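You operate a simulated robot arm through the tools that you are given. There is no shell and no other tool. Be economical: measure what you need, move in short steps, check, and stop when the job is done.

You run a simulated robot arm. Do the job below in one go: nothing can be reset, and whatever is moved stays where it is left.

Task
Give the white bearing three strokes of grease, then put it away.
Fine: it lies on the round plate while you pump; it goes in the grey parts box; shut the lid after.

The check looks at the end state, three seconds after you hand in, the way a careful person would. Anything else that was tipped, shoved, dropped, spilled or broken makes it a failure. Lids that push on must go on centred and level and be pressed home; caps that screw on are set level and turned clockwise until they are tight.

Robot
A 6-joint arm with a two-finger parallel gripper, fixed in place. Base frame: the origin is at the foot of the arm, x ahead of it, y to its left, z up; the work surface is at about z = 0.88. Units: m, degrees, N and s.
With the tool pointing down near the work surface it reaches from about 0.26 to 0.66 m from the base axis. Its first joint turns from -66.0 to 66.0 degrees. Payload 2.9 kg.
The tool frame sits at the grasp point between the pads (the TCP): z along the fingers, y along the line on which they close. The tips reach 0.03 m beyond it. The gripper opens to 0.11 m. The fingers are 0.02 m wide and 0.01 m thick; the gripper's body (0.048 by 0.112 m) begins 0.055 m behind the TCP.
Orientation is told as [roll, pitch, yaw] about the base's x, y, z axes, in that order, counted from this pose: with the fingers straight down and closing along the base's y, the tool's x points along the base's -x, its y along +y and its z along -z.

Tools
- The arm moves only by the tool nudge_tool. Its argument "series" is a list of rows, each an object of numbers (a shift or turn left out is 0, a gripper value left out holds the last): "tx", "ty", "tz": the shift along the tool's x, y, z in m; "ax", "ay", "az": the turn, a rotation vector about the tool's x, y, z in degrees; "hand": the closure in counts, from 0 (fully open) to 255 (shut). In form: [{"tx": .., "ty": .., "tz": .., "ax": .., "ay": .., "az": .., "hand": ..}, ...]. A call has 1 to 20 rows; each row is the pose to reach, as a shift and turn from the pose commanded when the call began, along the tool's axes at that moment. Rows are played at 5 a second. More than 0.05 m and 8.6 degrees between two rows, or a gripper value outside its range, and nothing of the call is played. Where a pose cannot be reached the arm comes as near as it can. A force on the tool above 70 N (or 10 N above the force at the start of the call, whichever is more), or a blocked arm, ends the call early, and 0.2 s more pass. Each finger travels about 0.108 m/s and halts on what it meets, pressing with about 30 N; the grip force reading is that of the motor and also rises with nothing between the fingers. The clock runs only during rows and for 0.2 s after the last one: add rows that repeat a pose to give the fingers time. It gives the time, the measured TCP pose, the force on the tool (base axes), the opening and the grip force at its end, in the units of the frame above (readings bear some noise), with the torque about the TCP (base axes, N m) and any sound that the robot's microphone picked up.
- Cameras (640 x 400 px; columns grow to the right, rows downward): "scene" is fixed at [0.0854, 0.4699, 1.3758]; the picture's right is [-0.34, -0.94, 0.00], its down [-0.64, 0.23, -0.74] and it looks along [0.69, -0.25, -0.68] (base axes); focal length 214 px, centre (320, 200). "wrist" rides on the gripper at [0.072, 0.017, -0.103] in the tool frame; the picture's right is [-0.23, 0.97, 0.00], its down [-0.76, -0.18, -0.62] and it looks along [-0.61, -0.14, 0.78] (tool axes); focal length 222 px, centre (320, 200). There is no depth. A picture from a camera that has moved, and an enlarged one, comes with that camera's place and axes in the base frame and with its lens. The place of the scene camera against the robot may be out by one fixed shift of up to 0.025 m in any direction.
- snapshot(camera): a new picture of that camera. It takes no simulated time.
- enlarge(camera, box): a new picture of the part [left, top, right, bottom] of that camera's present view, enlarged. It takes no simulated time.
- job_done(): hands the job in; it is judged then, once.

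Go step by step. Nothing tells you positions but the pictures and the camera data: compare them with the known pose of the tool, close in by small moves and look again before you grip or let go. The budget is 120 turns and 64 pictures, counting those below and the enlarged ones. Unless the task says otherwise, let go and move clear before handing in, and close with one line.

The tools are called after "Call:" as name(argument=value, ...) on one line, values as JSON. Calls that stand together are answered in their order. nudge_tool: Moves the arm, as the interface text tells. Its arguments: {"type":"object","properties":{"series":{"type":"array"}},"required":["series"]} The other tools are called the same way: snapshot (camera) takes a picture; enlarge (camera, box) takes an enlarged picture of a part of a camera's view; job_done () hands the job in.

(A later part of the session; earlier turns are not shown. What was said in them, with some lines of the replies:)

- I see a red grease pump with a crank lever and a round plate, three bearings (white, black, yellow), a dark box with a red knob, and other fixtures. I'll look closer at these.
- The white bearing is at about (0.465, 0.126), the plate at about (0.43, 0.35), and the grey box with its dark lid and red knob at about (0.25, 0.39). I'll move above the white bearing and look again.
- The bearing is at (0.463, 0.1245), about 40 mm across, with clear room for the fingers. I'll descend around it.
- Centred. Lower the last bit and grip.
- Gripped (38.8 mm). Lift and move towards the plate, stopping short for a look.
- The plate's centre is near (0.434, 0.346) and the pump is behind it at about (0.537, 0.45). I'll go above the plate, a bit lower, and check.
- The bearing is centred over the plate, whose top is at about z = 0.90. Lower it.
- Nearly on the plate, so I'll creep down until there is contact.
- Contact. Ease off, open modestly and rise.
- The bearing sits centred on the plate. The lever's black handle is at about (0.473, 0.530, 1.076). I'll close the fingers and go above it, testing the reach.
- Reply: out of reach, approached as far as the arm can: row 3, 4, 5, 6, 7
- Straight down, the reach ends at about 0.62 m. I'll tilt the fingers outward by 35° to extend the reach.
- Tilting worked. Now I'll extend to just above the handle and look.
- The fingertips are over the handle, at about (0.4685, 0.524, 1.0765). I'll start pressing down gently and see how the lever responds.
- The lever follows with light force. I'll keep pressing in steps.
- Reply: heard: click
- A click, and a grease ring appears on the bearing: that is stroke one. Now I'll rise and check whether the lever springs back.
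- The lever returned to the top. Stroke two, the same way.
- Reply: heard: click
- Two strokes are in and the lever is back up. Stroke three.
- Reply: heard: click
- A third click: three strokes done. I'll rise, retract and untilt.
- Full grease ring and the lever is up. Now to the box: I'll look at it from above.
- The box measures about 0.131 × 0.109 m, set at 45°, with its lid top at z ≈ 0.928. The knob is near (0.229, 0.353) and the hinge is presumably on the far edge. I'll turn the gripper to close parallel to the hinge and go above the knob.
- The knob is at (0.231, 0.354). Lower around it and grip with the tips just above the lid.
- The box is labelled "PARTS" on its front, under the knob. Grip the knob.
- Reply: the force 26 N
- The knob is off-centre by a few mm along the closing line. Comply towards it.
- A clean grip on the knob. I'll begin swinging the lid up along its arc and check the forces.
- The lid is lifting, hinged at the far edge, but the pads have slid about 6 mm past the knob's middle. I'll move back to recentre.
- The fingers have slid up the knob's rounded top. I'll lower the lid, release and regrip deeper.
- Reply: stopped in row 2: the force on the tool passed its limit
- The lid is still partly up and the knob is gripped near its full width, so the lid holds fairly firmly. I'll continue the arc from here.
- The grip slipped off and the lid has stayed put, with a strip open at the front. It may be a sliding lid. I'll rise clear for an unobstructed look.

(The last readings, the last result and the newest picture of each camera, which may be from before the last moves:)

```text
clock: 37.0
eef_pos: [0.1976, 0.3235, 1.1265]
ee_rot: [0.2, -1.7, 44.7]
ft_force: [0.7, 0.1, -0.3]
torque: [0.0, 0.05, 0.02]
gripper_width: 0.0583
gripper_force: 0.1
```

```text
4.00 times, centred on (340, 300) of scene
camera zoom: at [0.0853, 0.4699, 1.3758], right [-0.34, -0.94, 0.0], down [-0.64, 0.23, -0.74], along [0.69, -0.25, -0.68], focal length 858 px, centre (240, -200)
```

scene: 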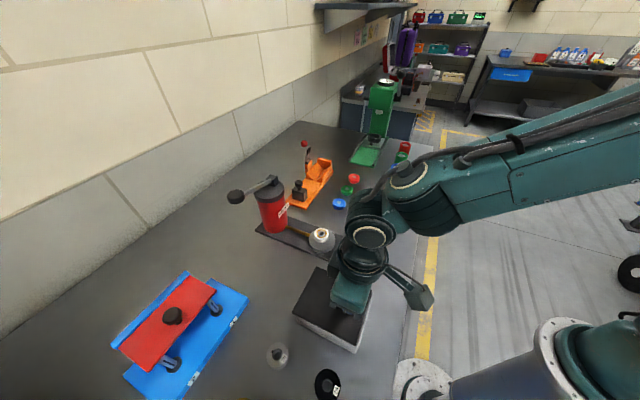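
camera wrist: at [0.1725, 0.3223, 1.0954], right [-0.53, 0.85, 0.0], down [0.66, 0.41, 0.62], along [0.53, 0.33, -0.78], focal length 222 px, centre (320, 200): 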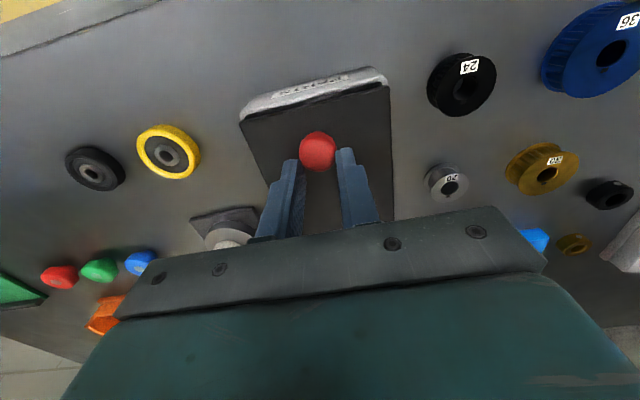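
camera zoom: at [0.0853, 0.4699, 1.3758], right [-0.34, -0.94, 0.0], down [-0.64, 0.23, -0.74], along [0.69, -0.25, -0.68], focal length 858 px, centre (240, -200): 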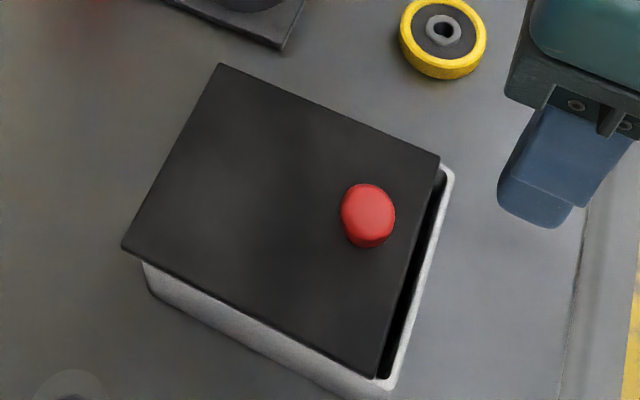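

Confirmed: it's a sliding lid, now moved about 10 mm towards the back. I'll place closed fingers in front of the knob and push it backward.

Call:
nudge_tool(series=[{"tx": -0.005, "ty": 0.0007, "tz": 0.04, "ax": -1.2, "ay": 1.2, "hand": 255}, {"tx": -0.0105, "ty": 0.0015, "tz": 0.08, "ax": -1.2, "ay": 1.2, "hand": 255}, {"tx": -0.0158, "ty": 0.0022, "tz": 0.12, "ax": -1.2, "ay": 1.2, "hand": 255}, {"tx": -0.02, "ty": 0.0028, "tz": 0.153, "ax": -1.2, "ay": 1.2, "hand": 255}, {"tx": -0.02, "ty": 0.0028, "tz": 0.153, "ax": -1.2, "ay": 1.2, "hand": 255}])

Call:
enlarge(camera="wrist", box=[200, 70, 440, 220])

```text
clock: 38.2
eef_pos: [0.2133, 0.3436, 0.9725]
ee_rot: [1.4, -0.4, 44.7]
ft_force: [-0.8, -0.6, 0.1]
torque: [0.0, 0.03, -0.01]
gripper_width: 0.0
gripper_force: 29.7
```

```text
2.67 times, centred on (320, 145) of wrist
camera zoom: at [0.1532, 0.303, 1.0776], right [-0.52, 0.85, 0.03], down [0.67, 0.4, 0.62], along [0.52, 0.34, -0.78], focal length 592 px, centre (320, 347)
```

zoom: 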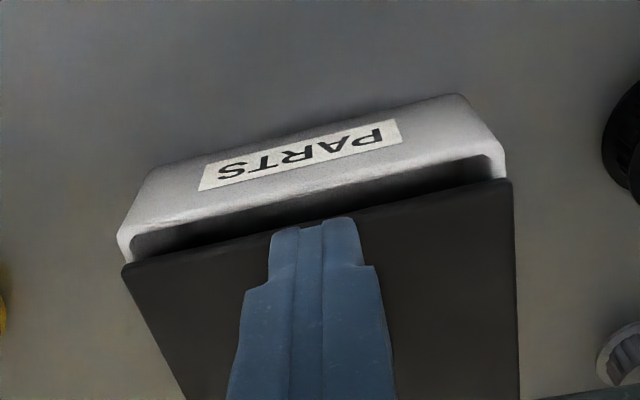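

The fingers are in front of the knob. Correct the small offset, lower, and push the lid back in steps.

Call:
nudge_tool(series=[{"ty": -0.0035, "tz": 0.008, "ax": 1, "ay": 1}, {"tx": -0.01, "ty": -0.0035, "tz": 0.008, "ax": 1, "ay": 1}, {"tx": -0.02, "ty": -0.0035, "tz": 0.008, "ax": 1, "ay": 1}, {"tx": -0.03, "ty": -0.0035, "tz": 0.008, "ax": 1, "ay": 1}, {"tx": -0.04, "ty": -0.0035, "tz": 0.008, "ax": 1, "ay": 1}, {"tx": -0.04, "ty": -0.0035, "tz": 0.008, "ax": 1, "ay": 1}])

Call:
snapshot(camera="scene")

```text
clock: 39.6
eef_pos: [0.2434, 0.3702, 0.9667]
ee_rot: [0.4, 0.6, 44.9]
ft_force: [0.4, -1.3, 0.3]
torque: [0.0, 0.03, 0.02]
gripper_width: 0.0002
gripper_force: 30.1
```

```text
22 pictures are left
```

scene: 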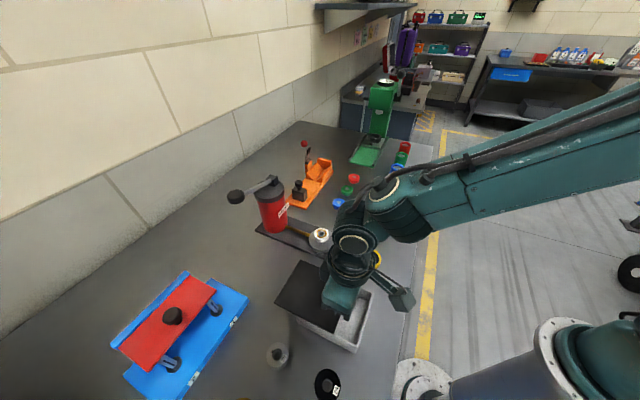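

The lid slides freely. Another 28 mm gives enough opening.

Call:
nudge_tool(series=[{"tx": -0.01}, {"tx": -0.02}, {"tx": -0.028}, {"tx": -0.028}, {"tx": -0.018}, {"tx": -0.018, "tz": -0.04}, {"tx": -0.018, "tz": -0.08}, {"tx": -0.018, "tz": -0.12}, {"tx": 0.02, "tz": -0.14}, {"tx": 0.02, "tz": -0.14}])

Call:
snapshot(camera="wrist")

Call:
enlarge(camera="scene", box=[240, 240, 400, 360])

```text
clock: 41.8
eef_pos: [0.2309, 0.355, 1.1077]
ee_rot: [0.4, 0.6, 44.8]
ft_force: [0.1, 0.5, 0.4]
torque: [0.03, -0.03, 0.02]
gripper_width: 0.0
gripper_force: 30.0
```

```text
21 pictures are left
camera wrist: at [0.1695, 0.3166, 1.213], right [-0.52, 0.85, 0.0], down [0.67, 0.41, 0.61], along [0.52, 0.33, -0.79], focal length 222 px, centre (320, 200)
```

wrist: 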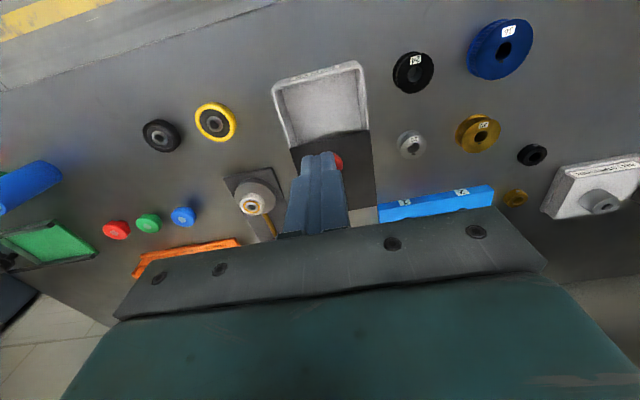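

```text
3.33 times, centred on (320, 300) of scene
camera zoom: at [0.0853, 0.4699, 1.3758], right [-0.34, -0.94, 0.0], down [-0.64, 0.23, -0.74], along [0.69, -0.25, -0.68], focal length 715 px, centre (320, -133)
```

zoom: 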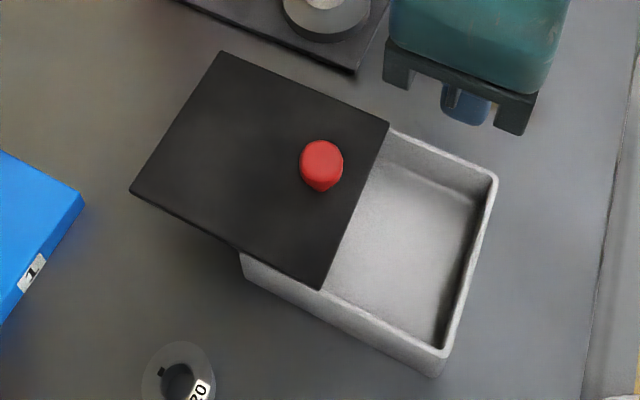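

The box is now open at its front half, with room for the bearing. I'll fetch the bearing from the plate, keeping this yaw so the fingers miss the pipe.

Call:
nudge_tool(series=[{"tx": -0.0277, "ty": -0.0302, "ax": 0.7, "hand": 90}, {"tx": -0.0553, "ty": -0.0604, "ax": 0.7, "hand": 90}, {"tx": -0.083, "ty": -0.0906, "ax": 0.7, "hand": 90}, {"tx": -0.1106, "ty": -0.1208, "ax": 0.7, "hand": 90}, {"tx": -0.1383, "ty": -0.151, "ax": 0.7, "hand": 90}, {"tx": -0.1383, "ty": -0.151, "tz": 0.04, "ax": 0.7, "hand": 90}, {"tx": -0.1383, "ty": -0.151, "tz": 0.08, "ax": 0.7, "hand": 90}, {"tx": -0.1383, "ty": -0.151, "tz": 0.08, "ax": 0.7, "hand": 90}])

Call:
snapshot(camera="wrist")

```text
clock: 43.6
eef_pos: [0.435, 0.347, 1.0248]
ee_rot: [-0.4, 0.7, 44.7]
ft_force: [0.1, 0.8, 0.8]
torque: [0.0, -0.03, -0.01]
gripper_width: 0.0711
gripper_force: 0.1
```

```text
19 pictures are left
camera wrist: at [0.3729, 0.308, 1.1298], right [-0.52, 0.85, -0.01], down [0.67, 0.42, 0.62], along [0.53, 0.32, -0.79], focal length 222 px, centre (320, 200)
```

wrist: 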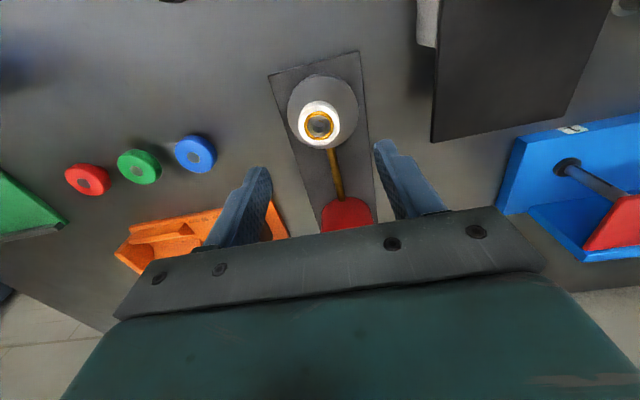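

The bearing is aligned, so I'll lower to z ≈ 0.938 and grip.

Call:
nudge_tool(series=[{"ty": -0.0015, "tz": 0.04}, {"ty": -0.0015, "tz": 0.075}, {"ty": -0.0015, "tz": 0.086}, {"ty": -0.0015, "tz": 0.086}, {"ty": -0.0015, "tz": 0.086, "hand": 255}, {"ty": -0.0015, "tz": 0.086, "hand": 255}, {"ty": -0.0015, "tz": 0.086, "hand": 255}])

```text
clock: 45.2
eef_pos: [0.4352, 0.3441, 0.9374]
ee_rot: [-0.3, 0.5, 44.8]
ft_force: [-0.3, 0.2, 0.0]
torque: [0.02, 0.02, 0.0]
gripper_width: 0.0386
gripper_force: 29.3
```

Gripped. Lift and carry it over the open half of the box.

Call:
nudge_tool(series=[{"tz": -0.04}, {"tz": -0.08}, {"tz": -0.122}, {"tx": 0.0257, "ty": 0.0309, "tz": -0.122}, {"tx": 0.0513, "ty": 0.0618, "tz": -0.122}, {"tx": 0.077, "ty": 0.0927, "tz": -0.122}, {"tx": 0.1026, "ty": 0.1237, "tz": -0.122}, {"tx": 0.1283, "ty": 0.1546, "tz": -0.122}, {"tx": 0.1283, "ty": 0.1546, "tz": -0.122}])

Call:
snapshot(camera="wrist")

Call:
enlarge(camera="scene", box=[240, 240, 400, 360])

```text
clock: 47.2
eef_pos: [0.2339, 0.3678, 1.0605]
ee_rot: [-0.3, 0.6, 44.8]
ft_force: [-0.2, 0.0, -1.6]
torque: [0.02, 0.0, 0.01]
gripper_width: 0.0388
gripper_force: 30.0
```

```text
18 pictures are left
camera wrist: at [0.1725, 0.3291, 1.1653], right [-0.52, 0.85, -0.01], down [0.67, 0.42, 0.62], along [0.53, 0.32, -0.79], focal length 222 px, centre (320, 200)
```

wrist: 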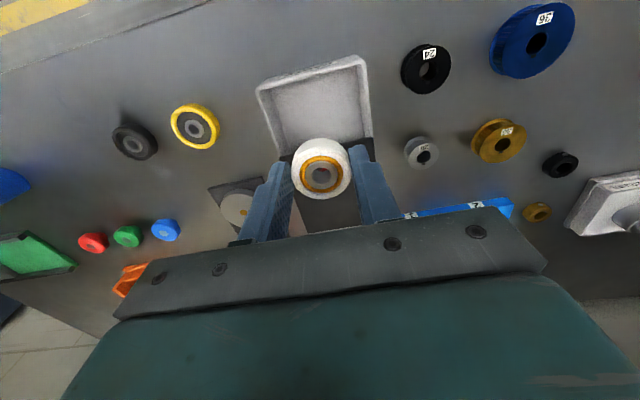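

```text
3.33 times, centred on (320, 300) of scene
camera zoom: at [0.0853, 0.4699, 1.3758], right [-0.34, -0.94, 0.0], down [-0.64, 0.23, -0.74], along [0.69, -0.25, -0.68], focal length 715 px, centre (320, -133)
```

zoom: 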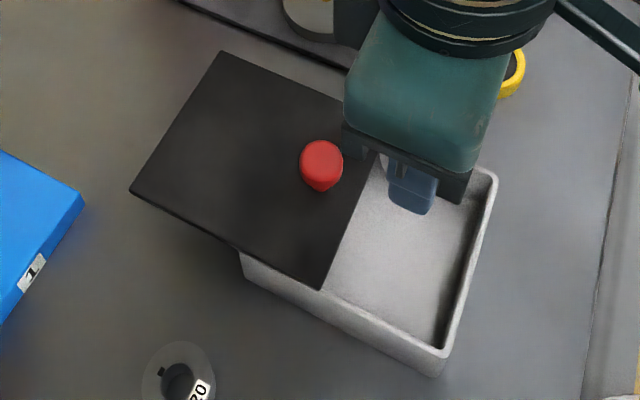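

The bearing is over the opening and I'll adjust by a few mm. Then lower it in.

Call:
nudge_tool(series=[{"tx": -0.0026, "ty": -0.0047, "tz": 0.03}, {"tx": -0.0026, "ty": -0.0047, "tz": 0.065}, {"tx": -0.0026, "ty": -0.0047, "tz": 0.1}, {"tx": -0.0026, "ty": -0.0047, "tz": 0.125}, {"tx": -0.0026, "ty": -0.0047, "tz": 0.131}, {"tx": -0.0026, "ty": -0.0047, "tz": 0.134}, {"tx": -0.0026, "ty": -0.0047, "tz": 0.134}])

Call:
snapshot(camera="wrist")

```text
clock: 48.8
eef_pos: [0.2408, 0.3623, 0.9264]
ee_rot: [-0.3, 0.7, 44.8]
ft_force: [0.6, 0.0, -0.2]
torque: [-0.01, 0.01, -0.05]
gripper_width: 0.0386
gripper_force: 30.4
```

```text
16 pictures are left
camera wrist: at [0.179, 0.3241, 1.031], right [-0.52, 0.85, -0.01], down [0.67, 0.42, 0.62], along [0.53, 0.32, -0.79], focal length 222 px, centre (320, 200)
```

wrist: 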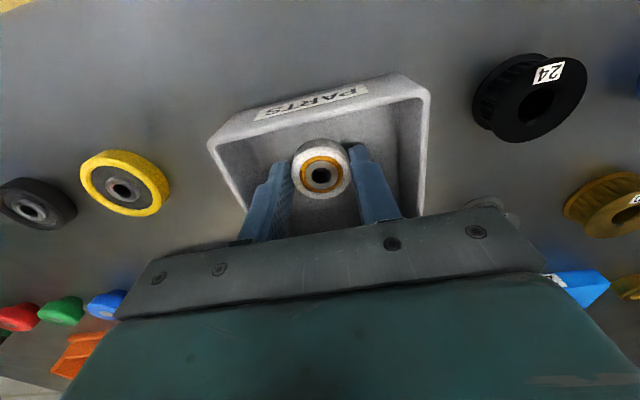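

Inside and well centred. Creep down to contact.

Call:
nudge_tool(series=[{"tz": 0.002}, {"tz": 0.004}, {"tz": 0.006}, {"tz": 0.007}])

```text
clock: 49.8
eef_pos: [0.2409, 0.3616, 0.9201]
ee_rot: [-0.4, 0.6, 44.7]
ft_force: [-0.7, -2.9, 8.1]
torque: [0.02, 0.11, 0.01]
gripper_width: 0.0389
gripper_force: 30.2
```

Contact with the floor of the box. Release with a small opening and rise straight up.

Call:
nudge_tool(series=[{"tz": -0.001, "hand": 150}, {"tz": -0.001, "hand": 130}, {"tz": -0.001, "hand": 130}, {"tz": -0.03, "hand": 130}, {"tz": -0.07, "hand": 130}, {"tz": -0.11, "hand": 130}, {"tz": -0.11, "hand": 130}])

Call:
snapshot(camera="wrist")

```text
clock: 51.4
eef_pos: [0.2402, 0.3618, 1.0297]
ee_rot: [-0.3, 0.7, 44.8]
ft_force: [0.0, 0.0, -0.2]
torque: [0.0, 0.03, 0.02]
gripper_width: 0.0539
gripper_force: 0.1
```

```text
15 pictures are left
camera wrist: at [0.1783, 0.324, 1.1341], right [-0.52, 0.85, -0.01], down [0.67, 0.42, 0.62], along [0.53, 0.32, -0.79], focal length 222 px, centre (320, 200)
```

wrist: 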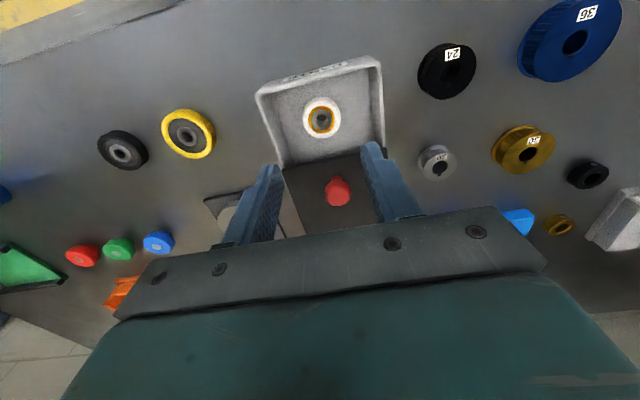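

The bearing sits in the box. Now I'll go behind the knob, at about (0.285, 0.410), with closed fingers to push the lid shut.

Call:
nudge_tool(series=[{"tx": -0.035, "ty": 0.0025, "hand": 255}, {"tx": -0.07, "ty": 0.0025}, {"tx": -0.104, "ty": 0.0025}, {"tx": -0.104, "ty": 0.0025}, {"tx": -0.104, "ty": 0.0025, "tz": 0.03}, {"tx": -0.104, "ty": 0.0025, "tz": 0.055}, {"tx": -0.104, "ty": 0.0025, "tz": 0.063}, {"tx": -0.104, "ty": 0.0025, "tz": 0.063}])

Call:
snapshot(camera="wrist")

```text
clock: 53.2
eef_pos: [0.3126, 0.4366, 0.9645]
ee_rot: [-0.3, 0.6, 44.7]
ft_force: [-0.4, 0.4, -0.8]
torque: [0.02, 0.0, 0.01]
gripper_width: 0.0
gripper_force: 30.1
```

```text
14 pictures are left
camera wrist: at [0.251, 0.3987, 1.069], right [-0.52, 0.85, -0.01], down [0.67, 0.42, 0.62], along [0.53, 0.32, -0.79], focal length 222 px, centre (320, 200)
```

wrist: 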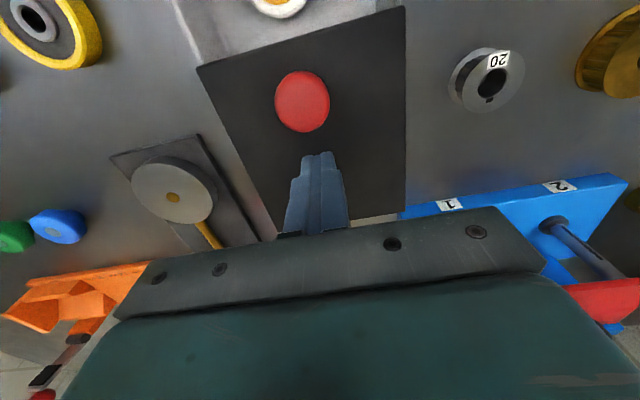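

Aligned behind the knob. Push the lid forward to just short of closed.

Call:
nudge_tool(series=[{"tx": 0.012}, {"tx": 0.024}, {"tx": 0.036}, {"tx": 0.048}, {"tx": 0.06}, {"tx": 0.072}, {"tx": 0.08}, {"tx": 0.086}, {"tx": 0.086}])

Call:
snapshot(camera="wrist")

```text
clock: 55.2
eef_pos: [0.2512, 0.3761, 0.9669]
ee_rot: [-0.3, 0.6, 44.8]
ft_force: [-0.8, 0.8, 0.0]
torque: [0.01, 0.0, 0.01]
gripper_width: 0.0
gripper_force: 29.7
```

```text
13 pictures are left
camera wrist: at [0.1894, 0.3379, 1.0717], right [-0.52, 0.85, -0.01], down [0.67, 0.42, 0.62], along [0.53, 0.32, -0.79], focal length 222 px, centre (320, 200)
```

wrist: 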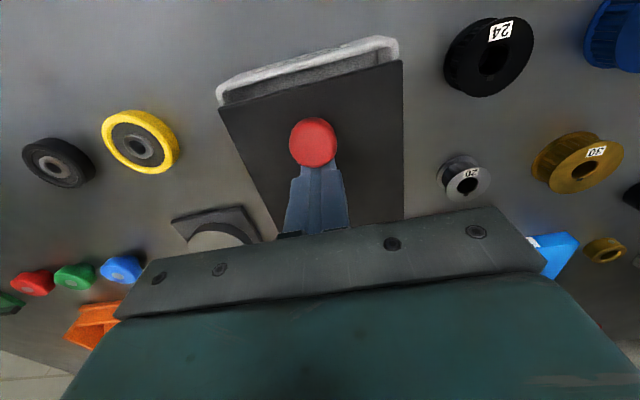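

About 10 mm remain. Push on gently.

Call:
nudge_tool(series=[{"tx": 0.004}, {"tx": 0.007}, {"tx": 0.009}, {"tx": 0.009}])

Call:
enlarge(camera="wrist", box=[200, 20, 440, 170])

```text
clock: 56.2
eef_pos: [0.2437, 0.3691, 0.967]
ee_rot: [-0.3, 0.7, 44.8]
ft_force: [-0.6, 0.3, -0.6]
torque: [-0.02, 0.01, -0.02]
gripper_width: 0.0
gripper_force: 30.1
```

```text
2.67 times, centred on (320, 95) of wrist
camera zoom: at [0.1827, 0.3318, 1.0716], right [-0.52, 0.85, -0.01], down [0.67, 0.42, 0.62], along [0.53, 0.32, -0.79], focal length 592 px, centre (320, 480)
```

zoom: 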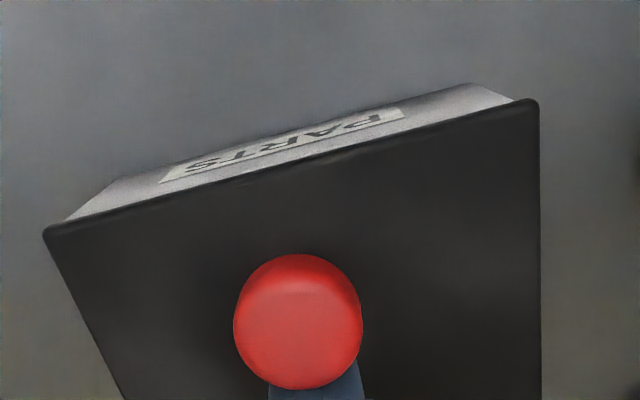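

It looks flush at the front. I'll try a very small further push to feel for the stop.

Call:
nudge_tool(series=[{"tx": 0.001}, {"tx": 0.002}, {"tx": 0.002}])

```text
clock: 57.0
eef_pos: [0.2433, 0.3688, 0.9662]
ee_rot: [-0.3, 0.5, 44.7]
ft_force: [3.3, 2.1, -1.5]
torque: [0.07, -0.05, -0.03]
gripper_width: 0.0
gripper_force: 30.0
```

Call:
nudge_tool(series=[{"tx": 0.001}, {"tx": 0.002}, {"tx": 0.002}])

```text
clock: 57.8
eef_pos: [0.2435, 0.3688, 0.966]
ee_rot: [-0.4, 0.2, 44.7]
ft_force: [16.6, 10.1, -2.1]
torque: [0.13, -0.28, 0.04]
gripper_width: 0.0002
gripper_force: 30.3
```

Firmly at the stop: shut. I'll back off, rise clear and check everything.

Call:
nudge_tool(series=[{"tx": -0.008}, {"tx": -0.016}, {"tx": -0.016, "tz": -0.04}, {"tx": -0.016, "tz": -0.08}, {"tx": -0.016, "tz": -0.12}, {"tx": 0.02, "ty": -0.03, "tz": -0.14}, {"tx": 0.04, "ty": -0.07, "tz": -0.14}, {"tx": 0.06, "ty": -0.11, "tz": -0.15}, {"tx": 0.06, "ty": -0.11, "tz": -0.15}])

Call:
snapshot(camera="scene")

Call:
enlarge(camera="scene", box=[260, 250, 420, 350])

```text
refused: row 6 steps farther than a row can; nothing moved
```

```text
11 pictures are left
```

scene: 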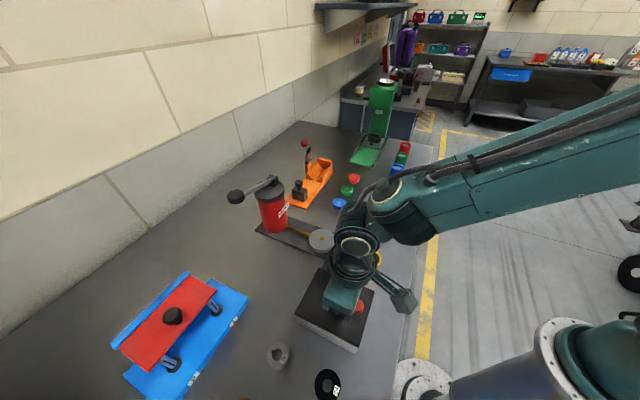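

```text
4.00 times, centred on (340, 300) of scene
camera zoom: at [0.0858, 0.4702, 1.3757], right [-0.34, -0.94, 0.0], down [-0.64, 0.23, -0.74], along [0.69, -0.25, -0.68], focal length 858 px, centre (240, -200)
```

zoom: 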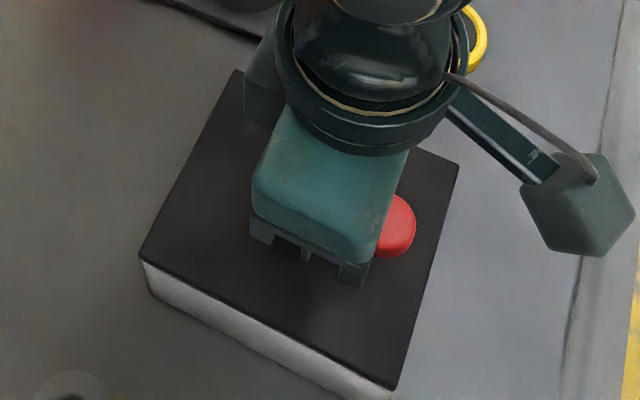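

The lid corners match the original closed picture exactly. That last move was refused for too large a step, so I'll retract in smaller ones.

Call:
nudge_tool(series=[{"tx": -0.008}, {"tx": -0.016}, {"tx": -0.016, "tz": -0.04}, {"tx": -0.016, "tz": -0.08}, {"tx": -0.016, "tz": -0.12}, {"tx": -0.016, "tz": -0.16}, {"tx": -0.016, "ty": -0.04, "tz": -0.16}, {"tx": -0.016, "ty": -0.08, "tz": -0.16}, {"tx": -0.016, "ty": -0.12, "tz": -0.16}, {"tx": -0.016, "ty": -0.12, "tz": -0.16}])

Call:
snapshot(camera="scene")

Call:
enlarge(camera="scene", box=[260, 250, 420, 350])

```text
clock: 60.0
eef_pos: [0.3402, 0.2943, 1.1278]
ee_rot: [-0.3, 0.4, 44.8]
ft_force: [-0.7, -0.5, -1.1]
torque: [0.03, 0.0, 0.01]
gripper_width: 0.0001
gripper_force: 29.8
```

```text
9 pictures are left
```

scene: 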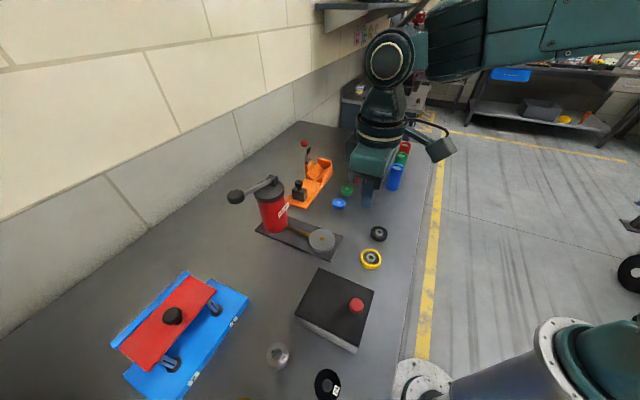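

```text
4.00 times, centred on (340, 300) of scene
camera zoom: at [0.0854, 0.4699, 1.3758], right [-0.34, -0.94, 0.0], down [-0.64, 0.23, -0.74], along [0.69, -0.25, -0.68], focal length 858 px, centre (240, -200)
```

zoom: 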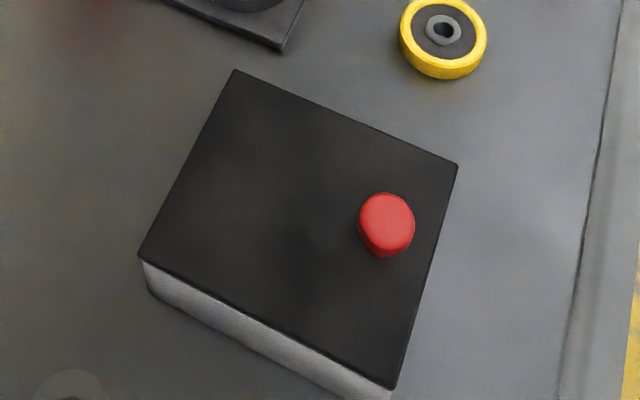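

The lid is fully shut, exactly as it was at the start, and nothing else has moved. The arm is clear, so I'm handing in.

Call:
job_done()

```text
The job is handed in.
```

The white bearing got three strokes of grease on the round plate and is now in the grey parts box with the lid slid fully shut.
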